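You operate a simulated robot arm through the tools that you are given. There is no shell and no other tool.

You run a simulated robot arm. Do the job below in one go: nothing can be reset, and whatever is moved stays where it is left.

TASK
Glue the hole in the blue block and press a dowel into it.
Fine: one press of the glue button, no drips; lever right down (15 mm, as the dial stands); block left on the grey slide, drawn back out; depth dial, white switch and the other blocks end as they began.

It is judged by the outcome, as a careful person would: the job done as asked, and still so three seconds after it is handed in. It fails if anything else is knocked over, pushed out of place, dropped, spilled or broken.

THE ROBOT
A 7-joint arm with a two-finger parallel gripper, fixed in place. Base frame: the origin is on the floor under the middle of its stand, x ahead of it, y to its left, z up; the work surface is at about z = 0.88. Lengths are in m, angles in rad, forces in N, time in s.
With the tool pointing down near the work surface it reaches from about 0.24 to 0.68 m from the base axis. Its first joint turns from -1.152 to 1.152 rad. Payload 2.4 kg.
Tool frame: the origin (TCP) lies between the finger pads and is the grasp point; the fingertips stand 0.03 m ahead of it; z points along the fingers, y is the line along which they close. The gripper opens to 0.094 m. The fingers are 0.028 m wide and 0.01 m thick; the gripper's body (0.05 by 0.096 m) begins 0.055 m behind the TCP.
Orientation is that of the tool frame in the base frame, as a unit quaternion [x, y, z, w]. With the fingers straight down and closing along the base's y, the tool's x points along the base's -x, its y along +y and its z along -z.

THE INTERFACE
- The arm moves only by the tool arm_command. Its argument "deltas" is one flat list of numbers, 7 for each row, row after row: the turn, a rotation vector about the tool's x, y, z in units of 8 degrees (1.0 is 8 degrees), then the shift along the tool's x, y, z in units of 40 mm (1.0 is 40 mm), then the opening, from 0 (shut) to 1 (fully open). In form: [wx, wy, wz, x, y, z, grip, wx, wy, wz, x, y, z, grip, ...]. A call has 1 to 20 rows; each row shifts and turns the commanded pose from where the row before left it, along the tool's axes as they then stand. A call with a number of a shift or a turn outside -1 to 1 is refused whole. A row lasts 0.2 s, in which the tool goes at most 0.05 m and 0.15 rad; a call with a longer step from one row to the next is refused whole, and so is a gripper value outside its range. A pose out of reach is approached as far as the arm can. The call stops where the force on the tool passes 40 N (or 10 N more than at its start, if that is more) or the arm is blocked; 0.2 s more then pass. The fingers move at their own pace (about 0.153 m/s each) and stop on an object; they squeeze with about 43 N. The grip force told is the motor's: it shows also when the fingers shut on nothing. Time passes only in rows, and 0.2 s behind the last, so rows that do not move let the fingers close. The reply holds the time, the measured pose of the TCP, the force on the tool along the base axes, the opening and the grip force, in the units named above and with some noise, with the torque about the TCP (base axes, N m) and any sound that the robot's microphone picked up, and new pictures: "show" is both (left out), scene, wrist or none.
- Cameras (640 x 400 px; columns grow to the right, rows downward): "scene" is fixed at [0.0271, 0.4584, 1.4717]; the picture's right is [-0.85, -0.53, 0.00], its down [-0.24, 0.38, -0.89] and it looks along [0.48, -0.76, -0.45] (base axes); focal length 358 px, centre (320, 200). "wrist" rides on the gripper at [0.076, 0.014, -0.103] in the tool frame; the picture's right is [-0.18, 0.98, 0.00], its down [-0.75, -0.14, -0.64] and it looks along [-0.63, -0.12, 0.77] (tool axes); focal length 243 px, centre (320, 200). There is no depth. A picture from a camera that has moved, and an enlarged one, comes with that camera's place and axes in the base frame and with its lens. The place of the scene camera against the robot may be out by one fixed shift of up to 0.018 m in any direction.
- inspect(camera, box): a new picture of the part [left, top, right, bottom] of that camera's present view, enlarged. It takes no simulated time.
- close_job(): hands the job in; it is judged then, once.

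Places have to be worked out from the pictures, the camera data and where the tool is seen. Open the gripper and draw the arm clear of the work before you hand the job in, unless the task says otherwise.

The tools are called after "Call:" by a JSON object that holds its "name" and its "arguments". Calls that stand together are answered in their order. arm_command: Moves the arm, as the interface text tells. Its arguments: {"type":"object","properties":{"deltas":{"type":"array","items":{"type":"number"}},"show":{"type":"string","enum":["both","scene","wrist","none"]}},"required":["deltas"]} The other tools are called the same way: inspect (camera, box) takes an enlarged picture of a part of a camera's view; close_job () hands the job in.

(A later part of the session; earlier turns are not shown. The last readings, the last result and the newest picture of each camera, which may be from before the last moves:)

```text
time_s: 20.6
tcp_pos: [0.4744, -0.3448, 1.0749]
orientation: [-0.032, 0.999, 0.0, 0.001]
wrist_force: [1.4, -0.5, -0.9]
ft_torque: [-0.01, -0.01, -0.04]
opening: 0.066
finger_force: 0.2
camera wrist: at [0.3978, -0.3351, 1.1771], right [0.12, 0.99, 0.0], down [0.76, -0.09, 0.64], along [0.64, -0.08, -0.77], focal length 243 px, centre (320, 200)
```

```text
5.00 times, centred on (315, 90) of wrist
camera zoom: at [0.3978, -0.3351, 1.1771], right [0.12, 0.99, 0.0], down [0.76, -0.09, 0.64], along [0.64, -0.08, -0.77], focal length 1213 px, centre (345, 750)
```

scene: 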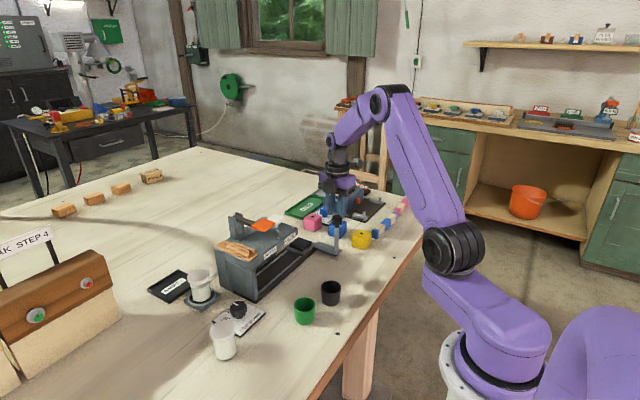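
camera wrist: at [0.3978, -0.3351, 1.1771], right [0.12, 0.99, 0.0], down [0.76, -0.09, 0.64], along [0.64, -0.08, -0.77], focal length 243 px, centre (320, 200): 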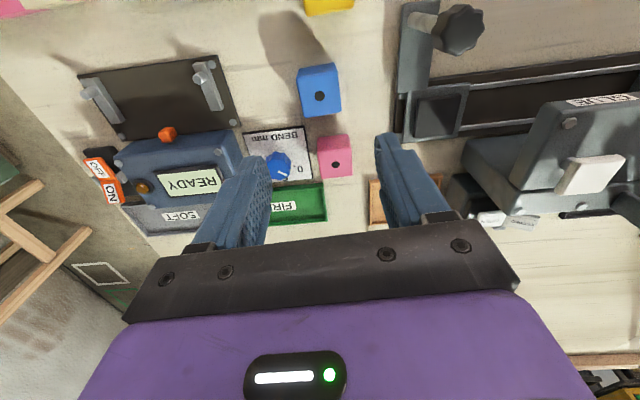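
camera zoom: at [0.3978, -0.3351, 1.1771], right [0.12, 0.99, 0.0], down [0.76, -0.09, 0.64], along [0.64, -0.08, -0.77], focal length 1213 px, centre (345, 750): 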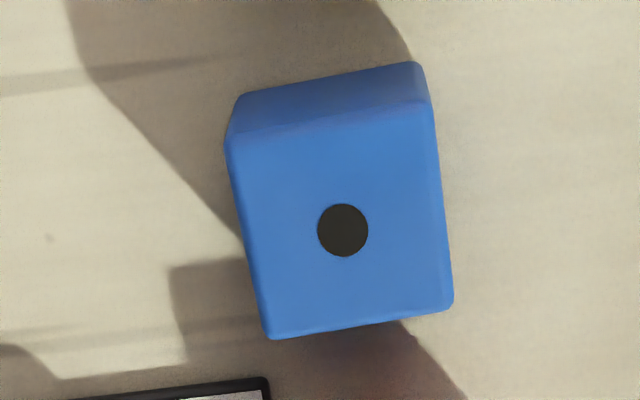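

The block lines up with the fingers to better than 1°, with the hole right at the TCP. I'll descend, close, and check before lifting.

Call:
{"name": "arm_command", "arguments": {"deltas": [0, 0, 0, 0, 0, 0.9, 0.7, 0, 0, 0, 0, 0, 0.9, 0.7, 0, 0, 0, 0, 0, 0.9, 0.7, 0, 0, 0, 0, 0, 0.9, 0.7, 0, 0, 0, 0, 0, 0.42, 0.7, 0, 0, 0, 0, 0, 0, 0.7], "show": "wrist"}}

Call:
{"name": "inspect", "arguments": {"camera": "wrist", "box": [210, 100, 430, 250]}}

Call:
{"name": "inspect", "arguments": {"camera": "scene", "box": [280, 170, 400, 260]}}

```text
time_s: 22.0
tcp_pos: [0.4743, -0.3442, 0.9136]
orientation: [-0.033, 0.999, 0.0, 0.0]
wrist_force: [0.6, 0.4, -0.6]
ft_torque: [0.0, -0.01, -0.04]
opening: 0.0657
finger_force: 0.0
camera wrist: at [0.3974, -0.3352, 1.0149], right [0.12, 0.99, 0.0], down [0.76, -0.09, 0.64], along [0.64, -0.08, -0.77], focal length 243 px, centre (320, 200)
```

wrist: 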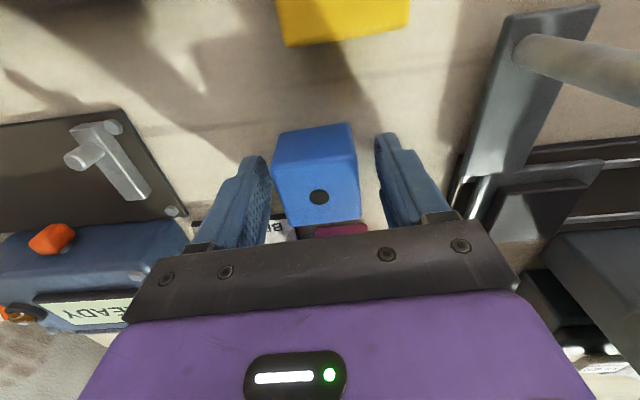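

```text
2.67 times, centred on (320, 175) of wrist
camera zoom: at [0.3974, -0.3352, 1.0149], right [0.12, 0.99, 0.0], down [0.76, -0.09, 0.64], along [0.64, -0.08, -0.77], focal length 647 px, centre (320, 267)
```

zoom: 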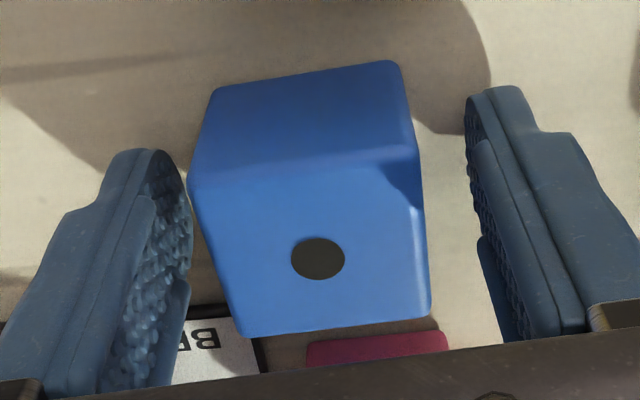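

```text
4.44 times, centred on (340, 215) of scene
camera zoom: at [0.0271, 0.4584, 1.4717], right [-0.85, -0.53, 0.0], down [-0.24, 0.38, -0.89], along [0.48, -0.76, -0.45], focal length 1592 px, centre (231, 133)
```

zoom: 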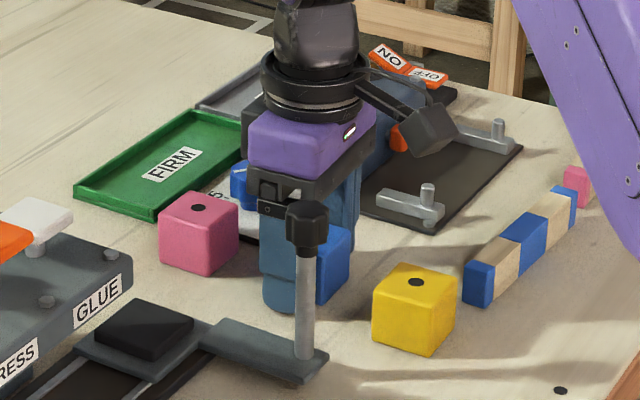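

The fingers straddle the block evenly. I'll close now, without lifting.

Call:
{"name": "arm_command", "arguments": {"deltas": [0, 0, 0, 0, 0, 0, 0.5, 0, 0, 0, 0, 0, 0, 0.45, 0, 0, 0, 0, 0, 0, 0.3, 0, 0, 0, 0, 0, 0, 0.3], "show": "wrist"}}

Call:
{"name": "inspect", "arguments": {"camera": "wrist", "box": [210, 100, 430, 250]}}

```text
time_s: 23.0
tcp_pos: [0.4733, -0.3439, 0.9127]
orientation: [-0.032, 0.999, 0.001, 0.001]
wrist_force: [-0.6, 0.6, 0.0]
ft_torque: [-0.02, -0.05, 0.0]
opening: 0.0455
finger_force: 42.7
camera wrist: at [0.3973, -0.3351, 1.0152], right [0.12, 0.99, 0.0], down [0.76, -0.09, 0.64], along [0.64, -0.08, -0.77], focal length 243 px, centre (320, 200)
```

wrist: 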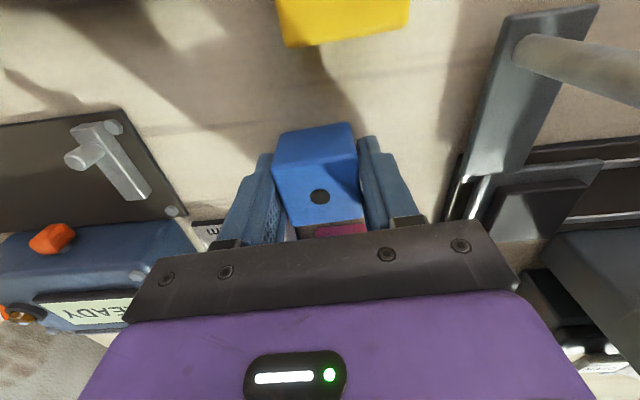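

```text
2.67 times, centred on (320, 175) of wrist
camera zoom: at [0.3973, -0.3351, 1.0152], right [0.12, 0.99, 0.0], down [0.76, -0.09, 0.64], along [0.64, -0.08, -0.77], focal length 647 px, centre (320, 267)
```

zoom: 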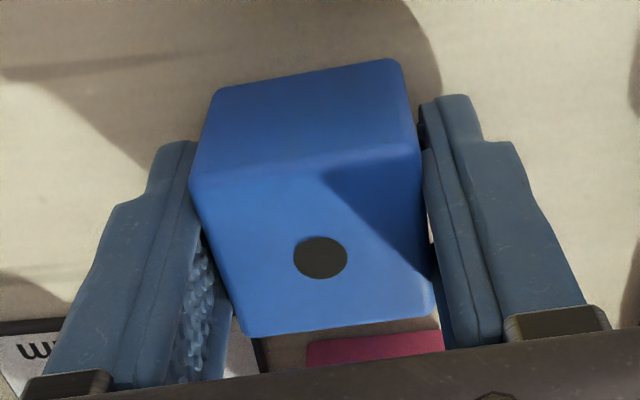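

The fingers stop at 45 mm again, so that is the true pad-to-pad contact width and the block is square in them. I'll lift just 4 mm to test the hold.

Call:
{"name": "arm_command", "arguments": {"deltas": [0, 0, 0, 0, 0, 0, 0, 0, 0, 0, 0, 0, -0.1, 0], "show": "wrist"}}

Call:
{"name": "inspect", "arguments": {"camera": "wrist", "box": [210, 100, 430, 250]}}

Call:
{"name": "inspect", "arguments": {"camera": "scene", "box": [310, 200, 370, 250]}}

```text
time_s: 23.6
tcp_pos: [0.4753, -0.3448, 0.9181]
orientation: [-0.032, 0.999, 0.001, -0.001]
wrist_force: [0.3, 0.0, -0.4]
ft_torque: [0.01, 0.0, 0.0]
opening: 0.0457
finger_force: 43.2
camera wrist: at [0.3976, -0.3352, 1.0193], right [0.12, 0.99, 0.0], down [0.76, -0.09, 0.64], along [0.64, -0.08, -0.77], focal length 243 px, centre (320, 200)
```

wrist: 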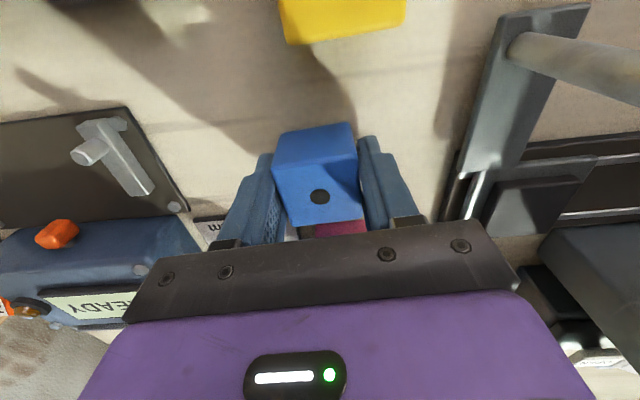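

```text
2.67 times, centred on (320, 175) of wrist
camera zoom: at [0.3976, -0.3352, 1.0193], right [0.12, 0.99, 0.0], down [0.76, -0.09, 0.64], along [0.64, -0.08, -0.77], focal length 647 px, centre (320, 267)
```

zoom: 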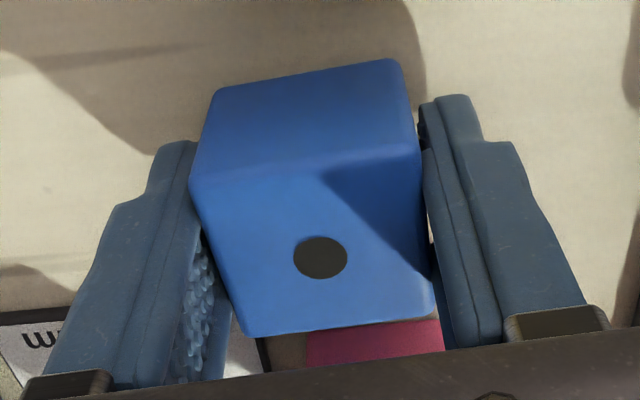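

```text
8.00 times, centred on (340, 225) of scene
camera zoom: at [0.0271, 0.4584, 1.4717], right [-0.85, -0.53, 0.0], down [-0.24, 0.38, -0.89], along [0.48, -0.76, -0.45], focal length 2865 px, centre (160, 0)
```

zoom: 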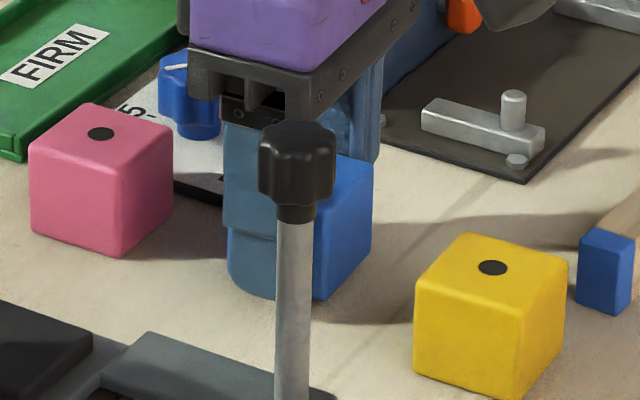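

The block came up with the fingers and holds at 45.7 mm with 43 N. I'll keep lifting gently.

Call:
{"name": "arm_command", "arguments": {"deltas": [0, 0, 0, 0, 0, -0.1, 0, 0, 0, 0, 0, 0, -0.15, 0, 0, 0, 0, 0, 0, -0.15, 0, 0, 0, 0, 0, 0, -0.15, 0], "show": "wrist"}}

```text
time_s: 24.6
tcp_pos: [0.475, -0.3445, 0.9401]
orientation: [-0.032, 0.999, 0.0, 0.0]
wrist_force: [0.0, 0.2, -1.4]
ft_torque: [0.03, 0.01, -0.01]
opening: 0.0453
finger_force: 43.4
camera wrist: at [0.3988, -0.3349, 1.0426], right [0.12, 0.99, 0.0], down [0.76, -0.09, 0.64], along [0.64, -0.08, -0.77], focal length 243 px, centre (320, 200)
```

wrist: 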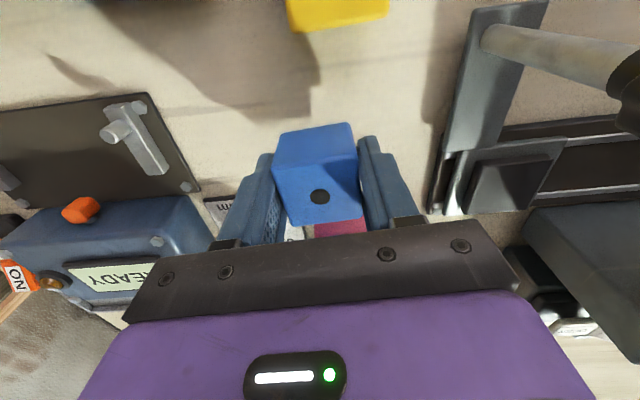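

The hold is solid at 45 mm, with the hole within 1 mm of the TCP. I'll raise it, square the yaw, and carry it first in x and then in y to above the carrier pad.

Call:
{"name": "arm_command", "arguments": {"deltas": [0, 0, 0, 0, 0, -0.4, 0, 0, 0, 0, 0, 0, -0.45, 0, 0, 0, 0, 0, 0, -0.4, 0, 0, 0, 0.46, 0, 0, 0, 0, 0, 0, 0, -0.37, 0, 0, 0, 0, 0, 0, -0.37, 0, 0, 0, 0, 0, 0, -0.37, 0, 0, 0, 0, 0, 0, 0, 0.5, 0, 0, 0, 0, 0, 0, 0.55, 0, 0, 0, 0, 0, 0, 0.55, 0, 0, 0, 0, 0, 0, 0.55, 0, 0, 0, 0, 0, 0, 0.55, 0, 0, 0, 0, 0, 0, 0.52, 0, 0], "show": "both"}}

Call:
{"name": "inspect", "arguments": {"camera": "wrist", "box": [210, 60, 430, 240]}}

```text
time_s: 27.4
tcp_pos: [0.5213, -0.2139, 0.992]
orientation: [-0.001, 1.0, 0.0, 0.001]
wrist_force: [-0.7, 0.0, -0.5]
ft_torque: [0.0, 0.03, -0.01]
opening: 0.0454
finger_force: 43.4
camera wrist: at [0.4442, -0.2014, 1.0936], right [0.18, 0.98, 0.0], down [0.75, -0.14, 0.64], along [0.63, -0.12, -0.77], focal length 243 px, centre (320, 200)
```

scene: 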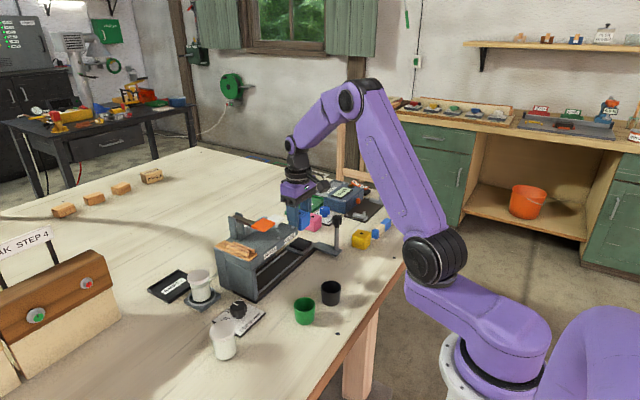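
wrist: 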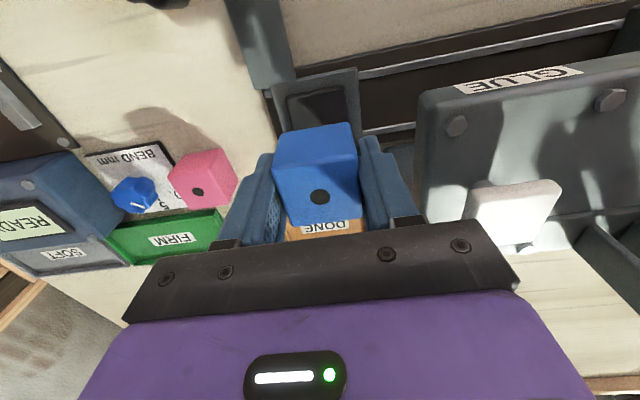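

```text
2.22 times, centred on (320, 150) of wrist
camera zoom: at [0.4442, -0.2014, 1.0936], right [0.18, 0.98, 0.0], down [0.75, -0.14, 0.64], along [0.63, -0.12, -0.77], focal length 539 px, centre (320, 311)
```

zoom: 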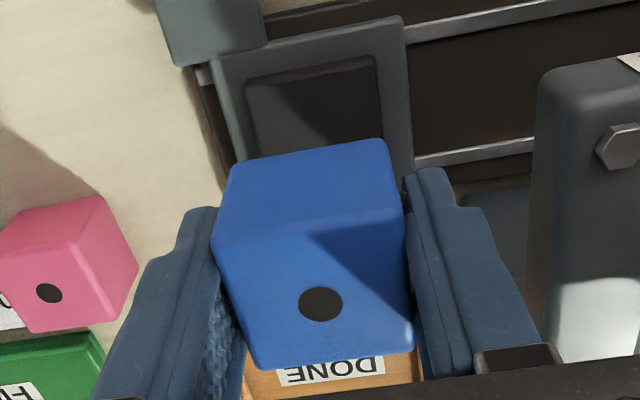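

Relative to the camera, the pad centre is within 1 mm of the TCP. I'll lower towards the pad to just above contact.

Call:
{"name": "arm_command", "arguments": {"deltas": [0, 0, 0, 0.02, 0.02, 0.45, 0, 0, 0, 0, 0, 0, 0.45, 0, 0, 0, 0, 0, 0, 0.38, 0, 0, 0, 0, 0, 0, 0, 0], "show": "both"}}

Call:
{"name": "inspect", "arguments": {"camera": "wrist", "box": [210, 60, 430, 240]}}

Call:
{"name": "inspect", "arguments": {"camera": "scene", "box": [265, 195, 355, 265]}}

```text
time_s: 28.4
tcp_pos: [0.5177, -0.2149, 0.9393]
orientation: [0.0, 1.0, 0.0, 0.001]
wrist_force: [0.9, -0.1, -0.8]
ft_torque: [0.0, -0.03, 0.01]
opening: 0.0454
finger_force: 43.1
camera wrist: at [0.4423, -0.2006, 1.0419], right [0.18, 0.98, 0.0], down [0.75, -0.14, 0.64], along [0.63, -0.12, -0.77], focal length 243 px, centre (320, 200)
```

scene: 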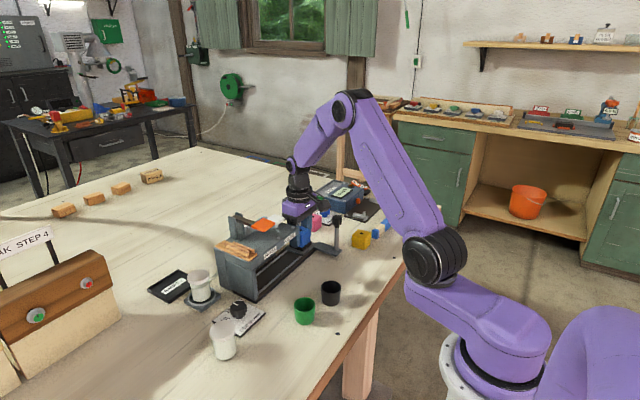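
wrist: 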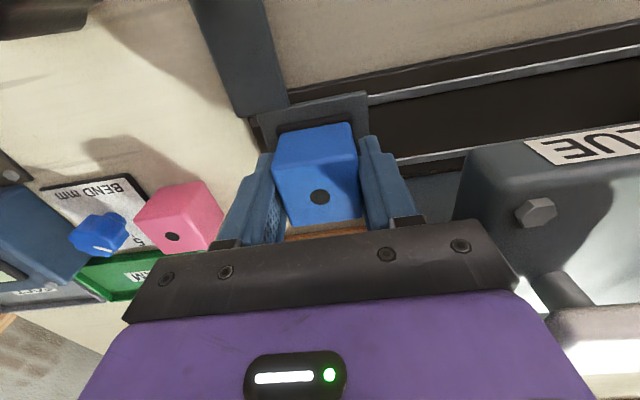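

```text
2.22 times, centred on (320, 150) of wrist
camera zoom: at [0.4423, -0.2006, 1.0419], right [0.18, 0.98, 0.0], down [0.75, -0.14, 0.64], along [0.63, -0.12, -0.77], focal length 539 px, centre (320, 311)
```

zoom: 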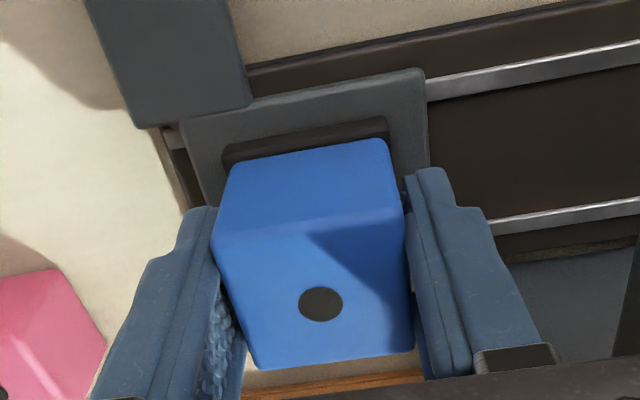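

```text
5.71 times, centred on (310, 230) of scene
camera zoom: at [0.0271, 0.4584, 1.4717], right [-0.85, -0.53, 0.0], down [-0.24, 0.38, -0.89], along [0.48, -0.76, -0.45], focal length 2047 px, centre (377, 29)
```

zoom: 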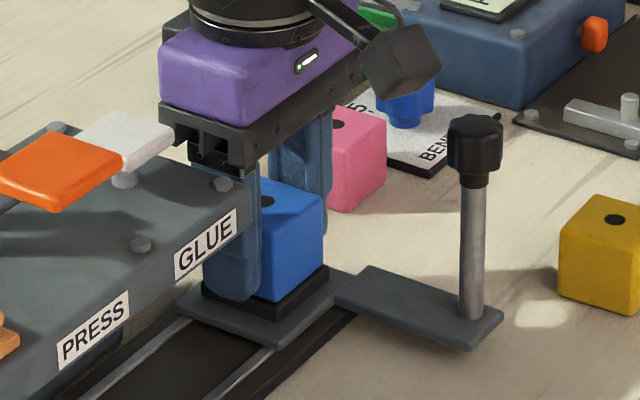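

The block hovers a few mm above the pad, well centred. I'll lower it in 1 mm steps while watching the force.

Call:
{"name": "arm_command", "arguments": {"deltas": [0, 0, 0, -0.01, 0, 0.025, 0, 0, 0, 0, 0, 0, 0.025, 0, 0, 0, 0, 0, 0, 0.025, 0, 0, 0, 0, 0, 0, 0, 0], "show": "none"}}

Call:
{"name": "inspect", "arguments": {"camera": "scene", "box": [285, 205, 335, 265]}}

```text
time_s: 29.4
tcp_pos: [0.52, -0.2159, 0.9386]
orientation: [-0.001, 1.0, 0.0, 0.0]
wrist_force: [-2.9, 2.0, 7.0]
ft_torque: [-0.02, 0.07, -0.03]
opening: 0.0456
finger_force: 43.3
stopped in row 4: the force on the tool passed its limit at 41 N (the readings are from after the stop); the commanded pose is now the measured one
```

```text
6.67 times, centred on (310, 235) of scene
camera zoom: at [0.0269, 0.4584, 1.4717], right [-0.85, -0.53, 0.0], down [-0.24, 0.38, -0.89], along [0.48, -0.76, -0.45], focal length 2388 px, centre (387, -33)
```

zoom: 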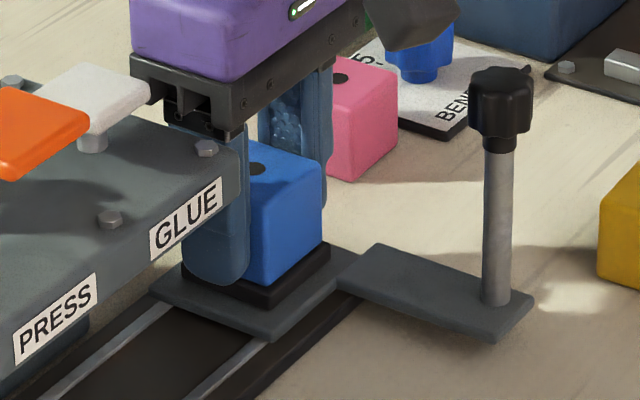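

The block is seated, with contact felt at TCP z≈0.938. I'll open the gripper to release it.

Call:
{"name": "arm_command", "arguments": {"deltas": [0, 0, 0, 0, 0, 0, 0.55, 0, 0, 0, 0, 0, 0, 0.6, 0, 0, 0, 0, 0, 0, 0.6], "show": "wrist"}}

Call:
{"name": "inspect", "arguments": {"camera": "wrist", "box": [210, 60, 430, 240]}}

```text
time_s: 30.1
tcp_pos: [0.5196, -0.2145, 0.9394]
orientation: [0.001, 1.0, 0.0, 0.001]
wrist_force: [-0.5, 1.1, 0.2]
ft_torque: [0.03, 0.01, 0.0]
opening: 0.0563
finger_force: 0.1
camera wrist: at [0.4435, -0.2013, 1.0402], right [0.18, 0.98, 0.0], down [0.75, -0.14, 0.64], along [0.63, -0.12, -0.77], focal length 243 px, centre (320, 200)
```

wrist: 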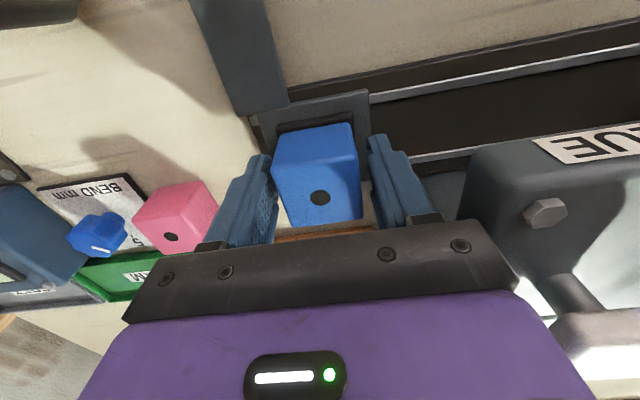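

```text
2.22 times, centred on (320, 150) of wrist
camera zoom: at [0.4435, -0.2013, 1.0402], right [0.18, 0.98, 0.0], down [0.75, -0.14, 0.64], along [0.63, -0.12, -0.77], focal length 539 px, centre (320, 311)
```

zoom: 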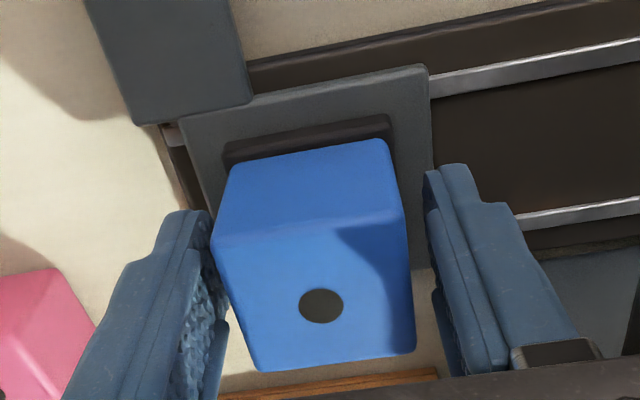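

The block is released on the pad. I'll rise straight up and check how it sits.

Call:
{"name": "arm_command", "arguments": {"deltas": [0, 0, 0, 0, 0, -0.3, 0.6, 0, 0, 0, 0, 0, -0.7, 0.6, 0, 0, 0, 0, 0, -0.8, 0.6, 0, 0, 0, 0, 0, -0.8, 0.6, 0, 0, 0, 0.5, 0, -0.5, 0.6], "show": "both"}}

Call:
{"name": "inspect", "arguments": {"camera": "wrist", "box": [270, 60, 390, 180]}}

Call:
{"name": "inspect", "arguments": {"camera": "scene", "box": [275, 205, 345, 265]}}

```text
time_s: 31.4
tcp_pos: [0.5005, -0.2154, 1.0635]
orientation: [0.0, 1.0, 0.0, 0.0]
wrist_force: [-0.3, 0.1, 0.7]
ft_torque: [0.02, -0.03, 0.0]
opening: 0.0564
finger_force: 0.1
camera wrist: at [0.4237, -0.2018, 1.1646], right [0.18, 0.98, 0.0], down [0.75, -0.14, 0.64], along [0.63, -0.12, -0.77], focal length 243 px, centre (320, 200)
```

scene: 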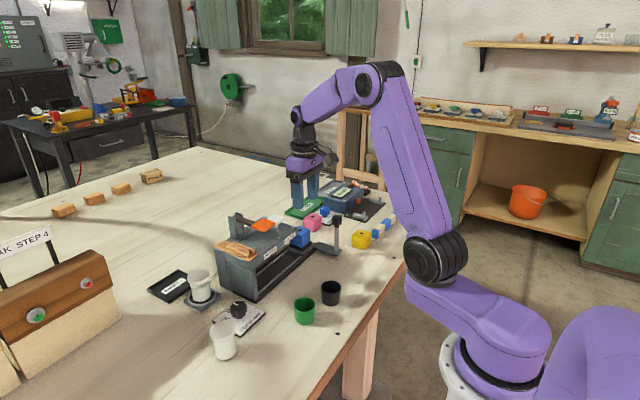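
wrist: 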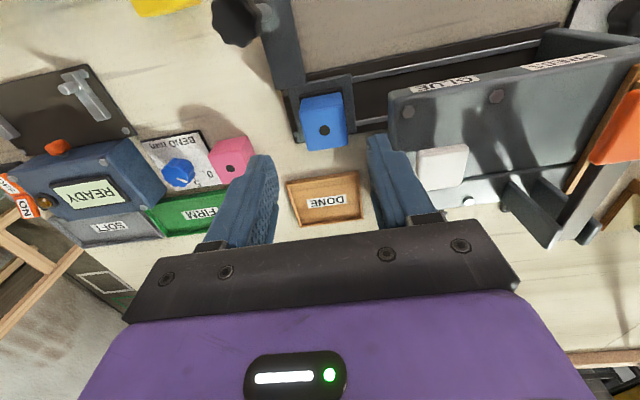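

```text
3.33 times, centred on (330, 120) of wrist
camera zoom: at [0.4237, -0.2018, 1.1646], right [0.18, 0.98, 0.0], down [0.75, -0.14, 0.64], along [0.63, -0.12, -0.77], focal length 809 px, centre (287, 467)
```

zoom: 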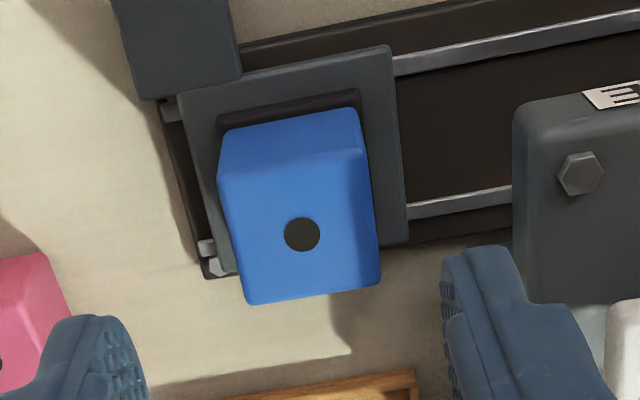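

```text
6.67 times, centred on (310, 235) of scene
camera zoom: at [0.0271, 0.4584, 1.4717], right [-0.85, -0.53, 0.0], down [-0.24, 0.38, -0.89], along [0.48, -0.76, -0.45], focal length 2388 px, centre (387, -33)
```

zoom: 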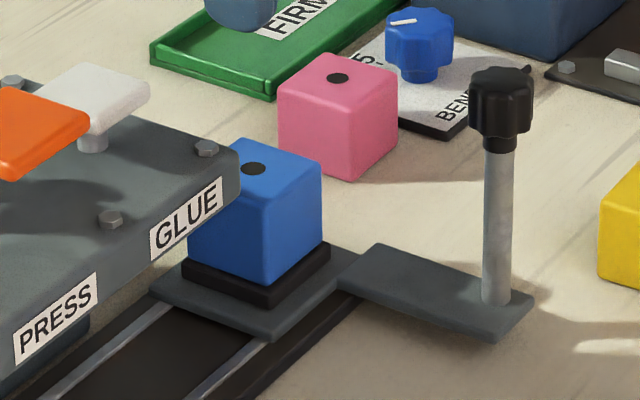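

The block sits centred on the pad with its hole at about (0.521, -0.215). Next I'll move above the handle knob at (0.425, -0.250) with the fingers open.

Call:
{"name": "arm_command", "arguments": {"deltas": [0, 0, 0, 0.63, -0.288, 0, 0.6, 0, 0, 0, 0.63, -0.288, 0, 0.6, 0, 0, 0, 0.63, -0.288, 0, 0.6, 0, 0, 0, 0, 0, 0, 0.6], "show": "wrist"}}

Call:
{"name": "inspect", "arguments": {"camera": "wrist", "box": [240, 90, 400, 230]}}

```text
time_s: 32.4
tcp_pos: [0.4239, -0.2497, 1.0628]
orientation: [0.0, 1.0, 0.0, 0.001]
wrist_force: [-0.3, 0.9, 0.1]
ft_torque: [0.03, -0.03, 0.03]
opening: 0.0565
finger_force: 0.0
camera wrist: at [0.3476, -0.2359, 1.165], right [0.18, 0.98, 0.0], down [0.75, -0.14, 0.64], along [0.63, -0.12, -0.77], focal length 243 px, centre (320, 200)
```

wrist: 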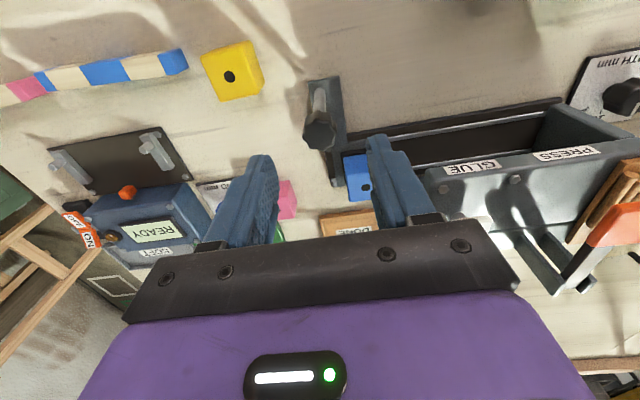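

```text
2.86 times, centred on (320, 160) of wrist
camera zoom: at [0.3476, -0.2359, 1.165], right [0.18, 0.98, 0.0], down [0.75, -0.14, 0.64], along [0.63, -0.12, -0.77], focal length 693 px, centre (320, 314)
```

zoom: 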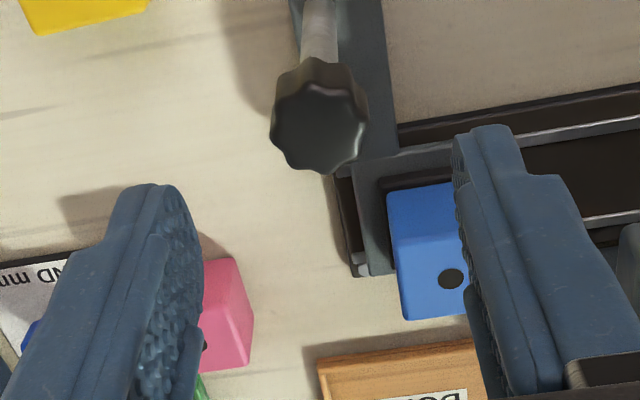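

The knob is centred between the fingers, just 3 mm ahead in x. I'll descend around it and then close.

Call:
{"name": "arm_command", "arguments": {"deltas": [0, 0, 0, -0.075, 0, 0.65, 0.6, 0, 0, 0, 0, 0, 0.7, 0.6, 0, 0, 0, 0, 0, 0.62, 0.6, 0, 0, 0, 0, 0, 0, 0.6, 0, 0, 0, 0, 0, 0, 0.15, 0, 0, 0, 0, 0, 0, 0.15, 0, 0, 0, 0, 0, 0, 0.15], "show": "both"}}

Call:
{"name": "inspect", "arguments": {"camera": "scene", "box": [265, 195, 375, 265]}}

```text
time_s: 34.0
tcp_pos: [0.4269, -0.2483, 0.9828]
orientation: [0.0, 1.0, 0.0, 0.001]
wrist_force: [0.3, -1.9, -7.2]
ft_torque: [-0.02, -0.38, -0.01]
opening: 0.0242
finger_force: 45.0
camera wrist: at [0.3509, -0.2355, 1.0847], right [0.18, 0.98, 0.0], down [0.75, -0.14, 0.64], along [0.63, -0.12, -0.77], focal length 243 px, centre (320, 200)
```

scene: 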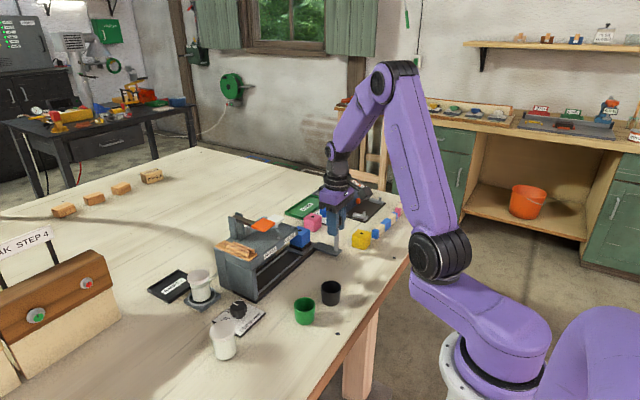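
wrist: 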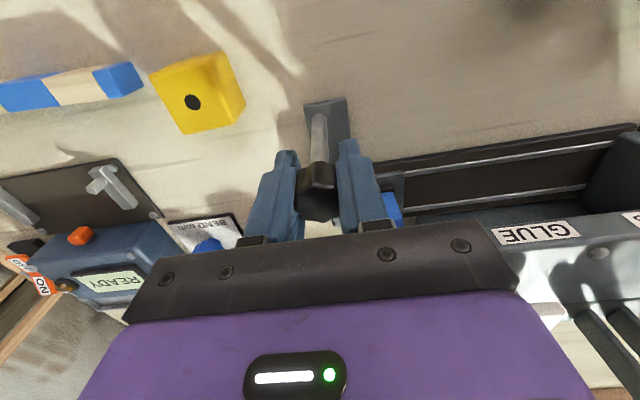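

```text
5.71 times, centred on (320, 230) of scene
camera zoom: at [0.0272, 0.4583, 1.4718], right [-0.85, -0.53, 0.0], down [-0.24, 0.38, -0.89], along [0.48, -0.76, -0.45], focal length 2047 px, centre (320, 29)
```

zoom: 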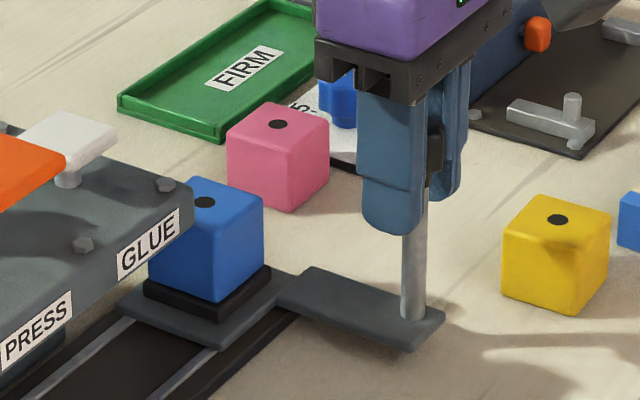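

The knob is gripped at 24 mm. I'll start the slide inward with a short, slow move to feel it.

Call:
{"name": "arm_command", "arguments": {"deltas": [0, 0, 0, 0, 0.1, 0, 0.15, 0, 0, 0, 0, 0.15, 0, 0.15, 0, 0, 0, 0, 0.25, 0, 0.15, 0, 0, 0, 0, 0, 0, 0.15], "show": "scene"}}

Call:
{"name": "inspect", "arguments": {"camera": "scene", "box": [265, 195, 375, 265]}}

```text
time_s: 35.0
tcp_pos: [0.4269, -0.23, 0.9816]
orientation: [0.0, 1.0, 0.002, -0.001]
wrist_force: [-3.0, -0.9, -20.5]
ft_torque: [0.03, -0.4, -0.1]
opening: 0.0242
finger_force: 45.0
```

scene: 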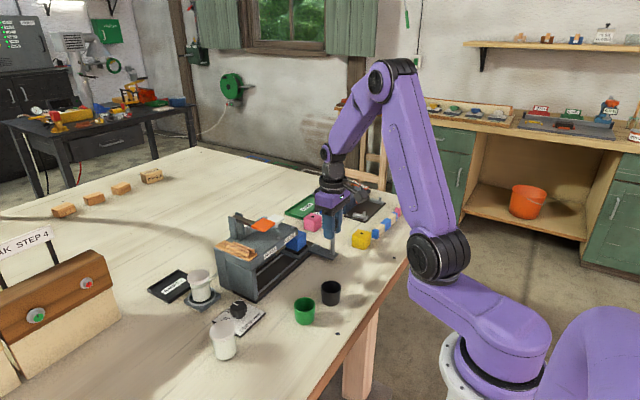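

```text
5.71 times, centred on (320, 230) of scene
camera zoom: at [0.0273, 0.4582, 1.4718], right [-0.85, -0.53, 0.0], down [-0.24, 0.38, -0.89], along [0.48, -0.76, -0.45], focal length 2047 px, centre (320, 29)
```

zoom: 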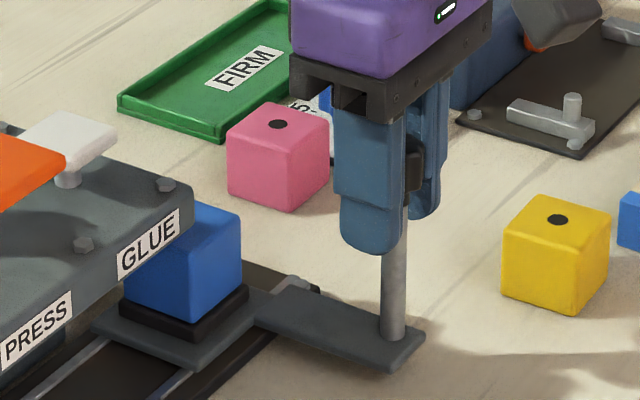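

The slide moves smoothly and carries the block. A vertical pull of 20 N has built up, so I'll ease 1.2 mm downward and keep sliding inward.

Call:
{"name": "arm_command", "arguments": {"deltas": [0, 0, 0, 0, 0, 0.03, 0.15, 0, 0, 0, 0, 0.2, 0, 0.15, 0, 0, 0, 0, 0.25, 0, 0.15, 0, 0, 0, 0, 0.25, 0, 0.15, 0, 0, 0, 0, 0.25, 0, 0.15, 0, 0, 0, 0, 0.2, 0, 0.15, 0, 0, 0, 0, 0, 0, 0.15], "show": "both"}}

Call:
{"name": "inspect", "arguments": {"camera": "scene", "box": [235, 195, 345, 265]}}

```text
time_s: 36.5
tcp_pos: [0.427, -0.1839, 0.9837]
orientation: [0.001, 1.0, -0.002, 0.002]
wrist_force: [-5.7, 0.8, 18.1]
ft_torque: [-0.03, 0.49, -0.05]
opening: 0.0243
finger_force: 45.2
camera wrist: at [0.3506, -0.1706, 1.0845], right [0.18, 0.98, 0.0], down [0.75, -0.14, 0.65], along [0.63, -0.12, -0.76], focal length 243 px, centre (320, 200)
```

scene: 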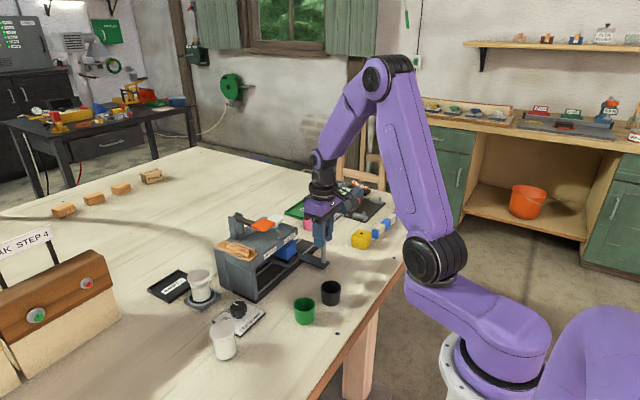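
wrist: 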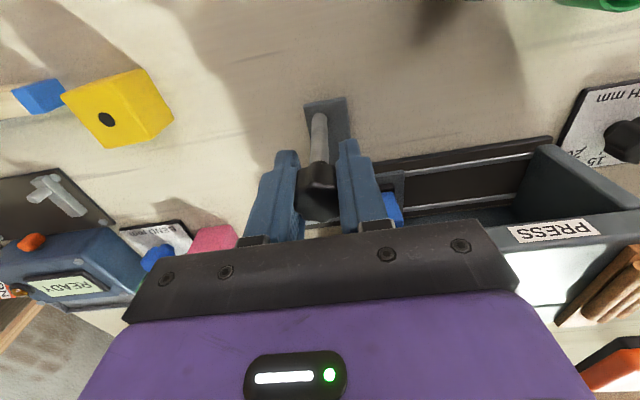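

```text
5.71 times, centred on (290, 230) of scene
camera zoom: at [0.0267, 0.4585, 1.4717], right [-0.85, -0.53, 0.0], down [-0.24, 0.38, -0.89], along [0.48, -0.76, -0.45], focal length 2047 px, centre (491, 29)
```

zoom: 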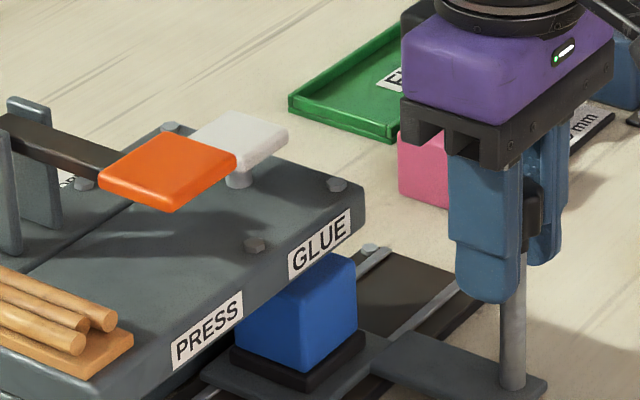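

About 66 mm done; the vertical load has swung to +18 N, so I'll ease up slightly and finish the last 24 mm to the GLUE station.

Call:
{"name": "arm_command", "arguments": {"deltas": [0, 0, 0, 0, 0, -0.03, 0.15, 0, 0, 0, 0, 0.2, 0, 0.15, 0, 0, 0, 0, 0.2, 0, 0.15, 0, 0, 0, 0, 0.2, 0, 0.15, 0, 0, 0, 0, 0, 0, 0.15], "show": "both"}}

Call:
{"name": "inspect", "arguments": {"camera": "scene", "box": [225, 195, 335, 265]}}

Call:
{"name": "inspect", "arguments": {"camera": "wrist", "box": [270, 90, 470, 260]}}

```text
time_s: 37.8
tcp_pos: [0.4281, -0.1591, 0.9829]
orientation: [0.0, 1.0, 0.0, 0.001]
wrist_force: [4.4, -2.4, -13.5]
ft_torque: [0.02, -0.43, -0.03]
opening: 0.0245
finger_force: 45.1
camera wrist: at [0.3509, -0.1453, 1.0847], right [0.18, 0.98, 0.0], down [0.75, -0.14, 0.64], along [0.63, -0.12, -0.77], focal length 243 px, centre (320, 200)
```

scene: 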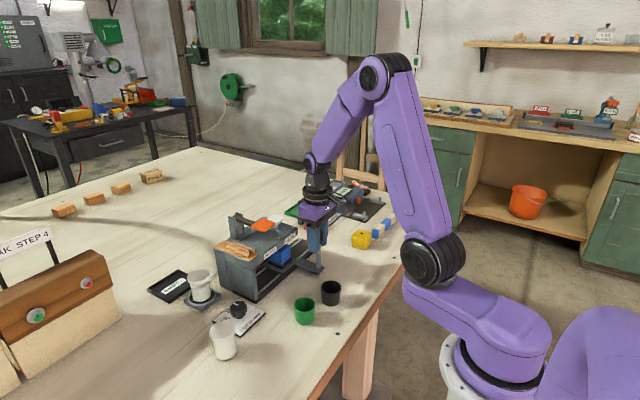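
wrist: 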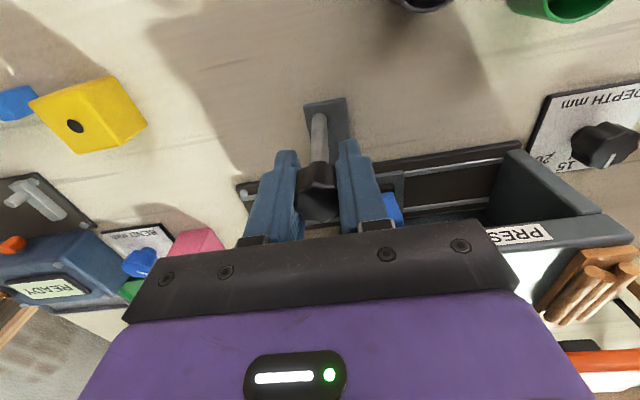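

```text
5.71 times, centred on (280, 230) of scene
camera zoom: at [0.0274, 0.4582, 1.4718], right [-0.85, -0.53, 0.0], down [-0.24, 0.38, -0.89], along [0.48, -0.76, -0.45], focal length 2047 px, centre (549, 29)
```

zoom: 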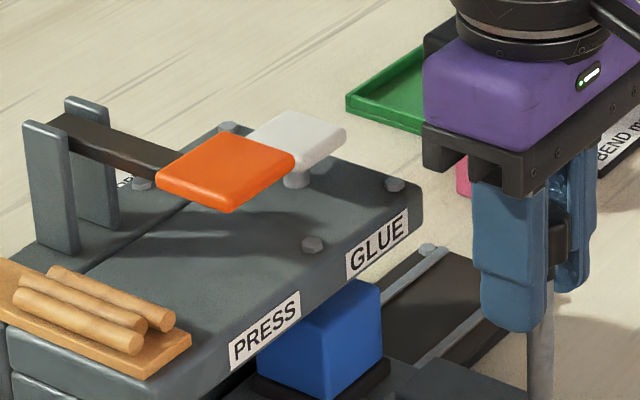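

```text
2.35 times, centred on (370, 175) of wrist
camera zoom: at [0.3509, -0.1453, 1.0847], right [0.18, 0.98, 0.0], down [0.75, -0.14, 0.64], along [0.63, -0.12, -0.77], focal length 571 px, centre (202, 259)
```

zoom: 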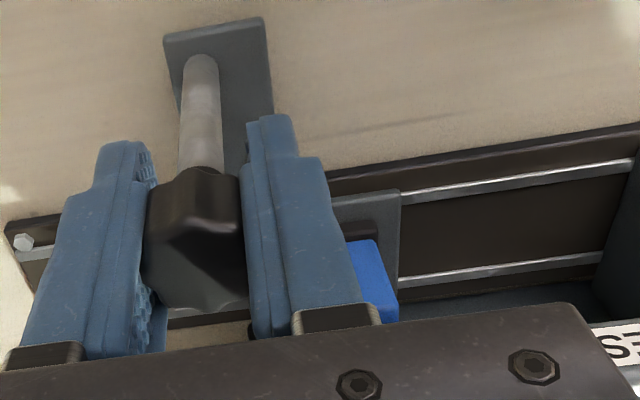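

By my reckoning the hole is now at y≈-0.125, under the nozzle. I'll let go of the knob, rise clear, and set up a low view from the front right to confirm before gluing.

Call:
{"name": "arm_command", "arguments": {"deltas": [0, 0, 0, 0, 0, 0, 0.6, 0, 0, 0, 0, 0, 0, 0.6, 0, 0, 0, 0, 0, -0.5, 0.6, 0, 0, 0, 0, 0, -0.8, 0.6, 0, 0, 0, 0, 0, -0.6, 0.6, 0, 0, 0, 0.1, -0.75, 0, 0, 0, 0, 0, 0.05, -0.77, 0, 0], "show": "both"}}

Call:
{"name": "inspect", "arguments": {"camera": "scene", "box": [240, 220, 330, 285]}}

```text
time_s: 39.4
tcp_pos: [0.4222, -0.2196, 1.061]
orientation: [0.0, 1.0, 0.0, 0.001]
wrist_force: [-0.2, 0.3, 0.7]
ft_torque: [0.0, -0.01, 0.01]
opening: 0.0002
finger_force: 33.1
camera wrist: at [0.3466, -0.2056, 1.1622], right [0.18, 0.98, 0.0], down [0.75, -0.14, 0.64], along [0.63, -0.12, -0.77], focal length 243 px, centre (320, 200)
```

scene: 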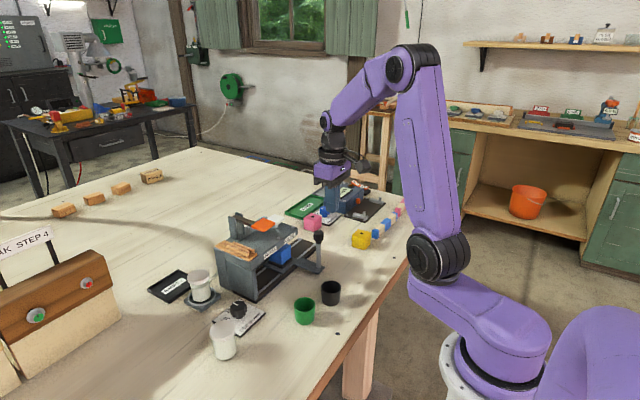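
wrist: 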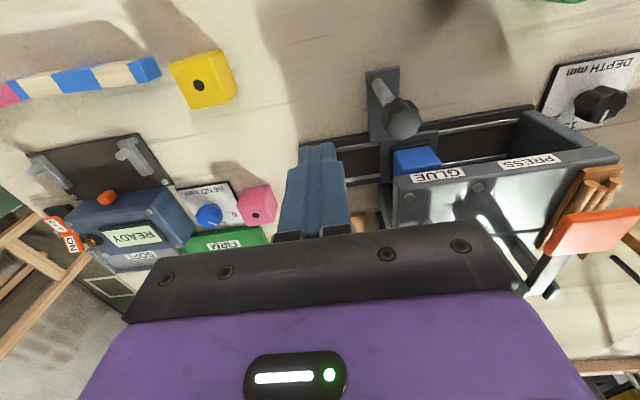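

```text
6.15 times, centred on (285, 252) of scene
camera zoom: at [0.027, 0.4584, 1.4717], right [-0.85, -0.53, 0.0], down [-0.24, 0.38, -0.89], along [0.48, -0.76, -0.45], focal length 2204 px, centre (535, -123)
```

zoom: 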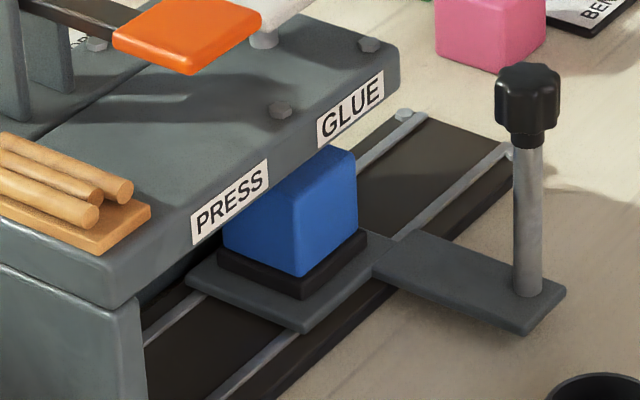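

The slide stayed where I left it. I'll measure the carrier and block against the GLUE label in this wrist view.

Call:
{"name": "inspect", "arguments": {"camera": "wrist", "box": [350, 60, 510, 220]}}

```text
2.50 times, centred on (430, 140) of wrist
camera zoom: at [0.3466, -0.2056, 1.1622], right [0.18, 0.98, 0.0], down [0.75, -0.14, 0.64], along [0.63, -0.12, -0.77], focal length 606 px, centre (45, 350)
```

zoom: 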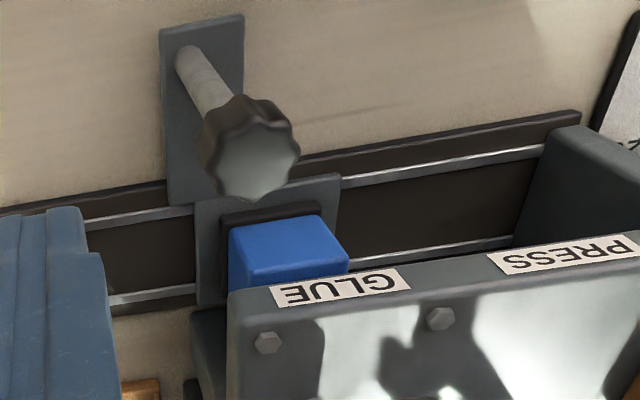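

The block centre is at y≈-0.125, matching the nozzle and the label. I'll confirm under the roof with a low view, yawed 20° and tilted 40° well right of the handle.

Call:
{"name": "arm_command", "arguments": {"deltas": [0, 0, -1, 0, 0, 0, 0, 0, 0, -1, 0, 0, 0, 0, 0, 0, -0.5, 0, 0, 0, 0, 0, -1, 0, 0, 0, 0, 0, 0, -1, 0, 0, 0, 0, 0, 0, -1, 0, 0, 0, 0, 0, 0, -1, 0, 0, 0, 0, 0, 0, -1, 0, 0, 0, 0, 0, 0, 0, 0, 0.5, 0, 0.6, 0, 0, 0, 0, 0.5, 0, 0.6, 0], "show": "both"}}

```text
time_s: 41.5
tcp_pos: [0.4201, -0.2182, 0.9954]
orientation: [-0.163, 0.925, 0.06, 0.338]
wrist_force: [-0.5, -0.7, 0.4]
ft_torque: [-0.01, 0.0, 0.01]
opening: 0.0001
finger_force: 33.1
camera wrist: at [0.2989, -0.2484, 1.0242], right [-0.2, 0.97, 0.12], down [0.2, -0.08, 0.98], along [0.96, 0.22, -0.18], focal length 243 px, centre (320, 200)
```

scene: 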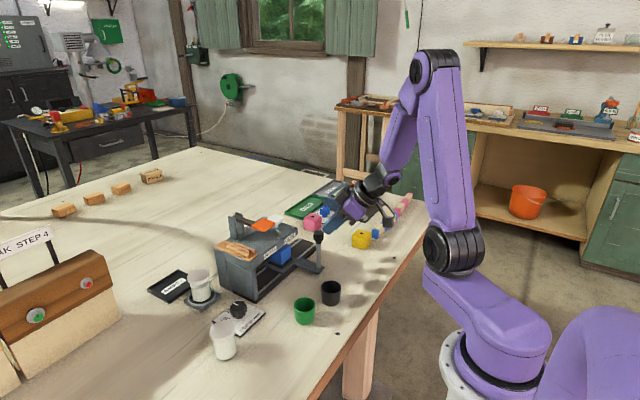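
wrist: 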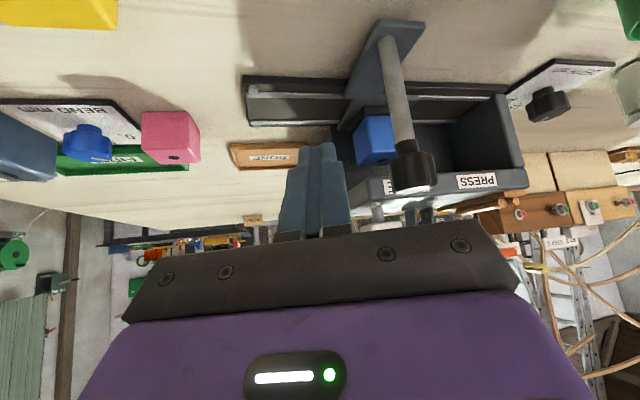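

I need to be about 4 cm lower and slightly further right to see past the post.

Call:
{"name": "arm_command", "arguments": {"deltas": [0, 0, 0, 0.32, -0.25, 0.383, 0, 0, 0, 0, 0.32, -0.25, 0.383, 0], "show": "wrist"}}

Call:
{"name": "inspect", "arguments": {"camera": "wrist", "box": [310, 90, 510, 230]}}

```text
time_s: 42.1
tcp_pos: [0.4296, -0.2389, 0.9566]
orientation: [-0.163, 0.925, 0.058, 0.337]
wrist_force: [0.3, -0.7, -0.2]
ft_torque: [0.02, -0.02, 0.01]
opening: 0.0
finger_force: 32.8
camera wrist: at [0.3065, -0.2687, 0.9841], right [-0.2, 0.97, 0.12], down [0.2, -0.08, 0.98], along [0.96, 0.22, -0.18], focal length 243 px, centre (320, 200)
```

wrist: 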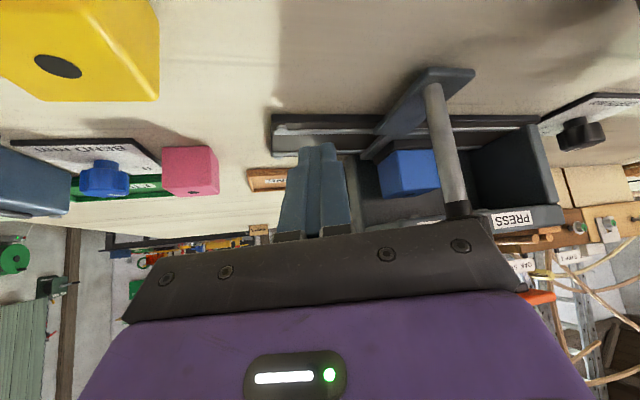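

```text
2.86 times, centred on (410, 160) of wrist
camera zoom: at [0.3065, -0.2687, 0.9841], right [-0.2, 0.97, 0.12], down [0.2, -0.08, 0.98], along [0.96, 0.22, -0.18], focal length 693 px, centre (63, 314)
```

zoom: 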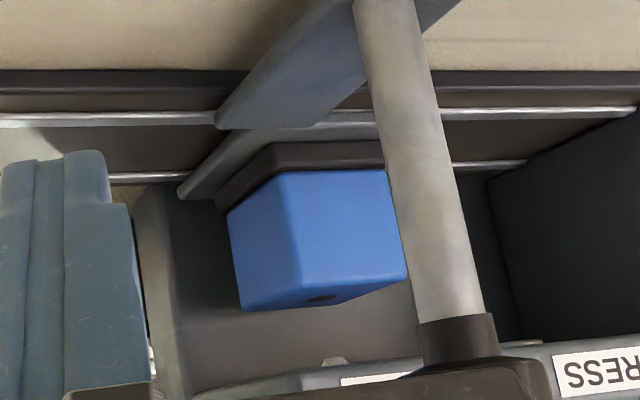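

The low view settles it. The hole and nozzle tip lie on the same sight line, and crossing this with the earlier view puts the nozzle at (0.521, -0.125), right over the hole. I'll back out, level the tool, and go localise the white glue button.

Call:
{"name": "arm_command", "arguments": {"deltas": [0, 0, 0, -0.536, 0, -0.638, 0, 0, 0, 0, -0.536, 0, -0.638, 0, 0, 0, 0, -0.536, 0, -0.638, 0, 0, 0, 0, -0.536, 0, -0.638, 0, 0, 1, 0, 0, 0, 0, 0, 0, 1, 0, 0, 0, 0, 0, 0, 1, 0, 0, 0, 0, 0, 0, 1, 0, 0, 0, 0, 0, 0, 1, 0, 0, 0, 0, 0, 0, 0, 1, 0, 0, 0, 0, 0, 0, 1, 0, 0, 0, 0, 0, 0, 0.5, 0, 0, 0, 0, 0, 0, 0, -0.5, 0.55, 0, 0, 0, 0, 0, -0.5, 0.55, 0, 0, 0, 0, 0, -0.5, 0.5, 0, 0], "show": "wrist"}}

Call:
{"name": "inspect", "arguments": {"camera": "wrist", "box": [330, 80, 530, 240]}}

```text
time_s: 45.4
tcp_pos: [0.4904, -0.1732, 1.0909]
orientation: [0.0, 1.0, 0.001, 0.001]
wrist_force: [0.7, 0.3, 0.2]
ft_torque: [0.01, -0.02, -0.03]
opening: 0.0
finger_force: 33.1
camera wrist: at [0.4136, -0.1591, 1.1919], right [0.18, 0.98, 0.0], down [0.75, -0.14, 0.64], along [0.63, -0.12, -0.77], focal length 243 px, centre (320, 200)
```

wrist: 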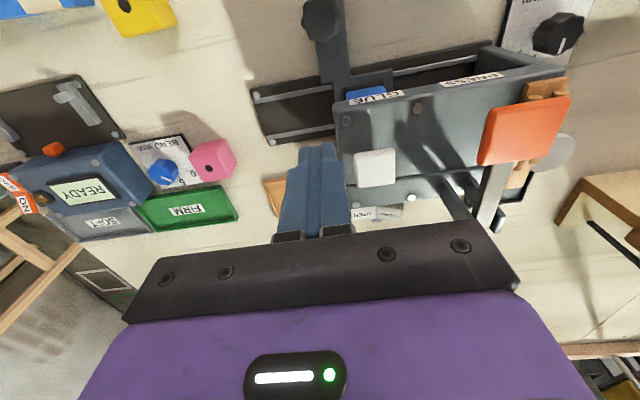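

```text
2.50 times, centred on (430, 160) of wrist
camera zoom: at [0.4136, -0.1591, 1.1919], right [0.18, 0.98, 0.0], down [0.75, -0.14, 0.64], along [0.63, -0.12, -0.77], focal length 606 px, centre (45, 300)
```

zoom: 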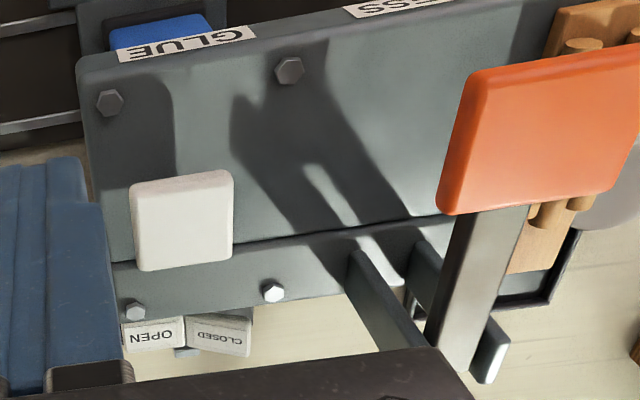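

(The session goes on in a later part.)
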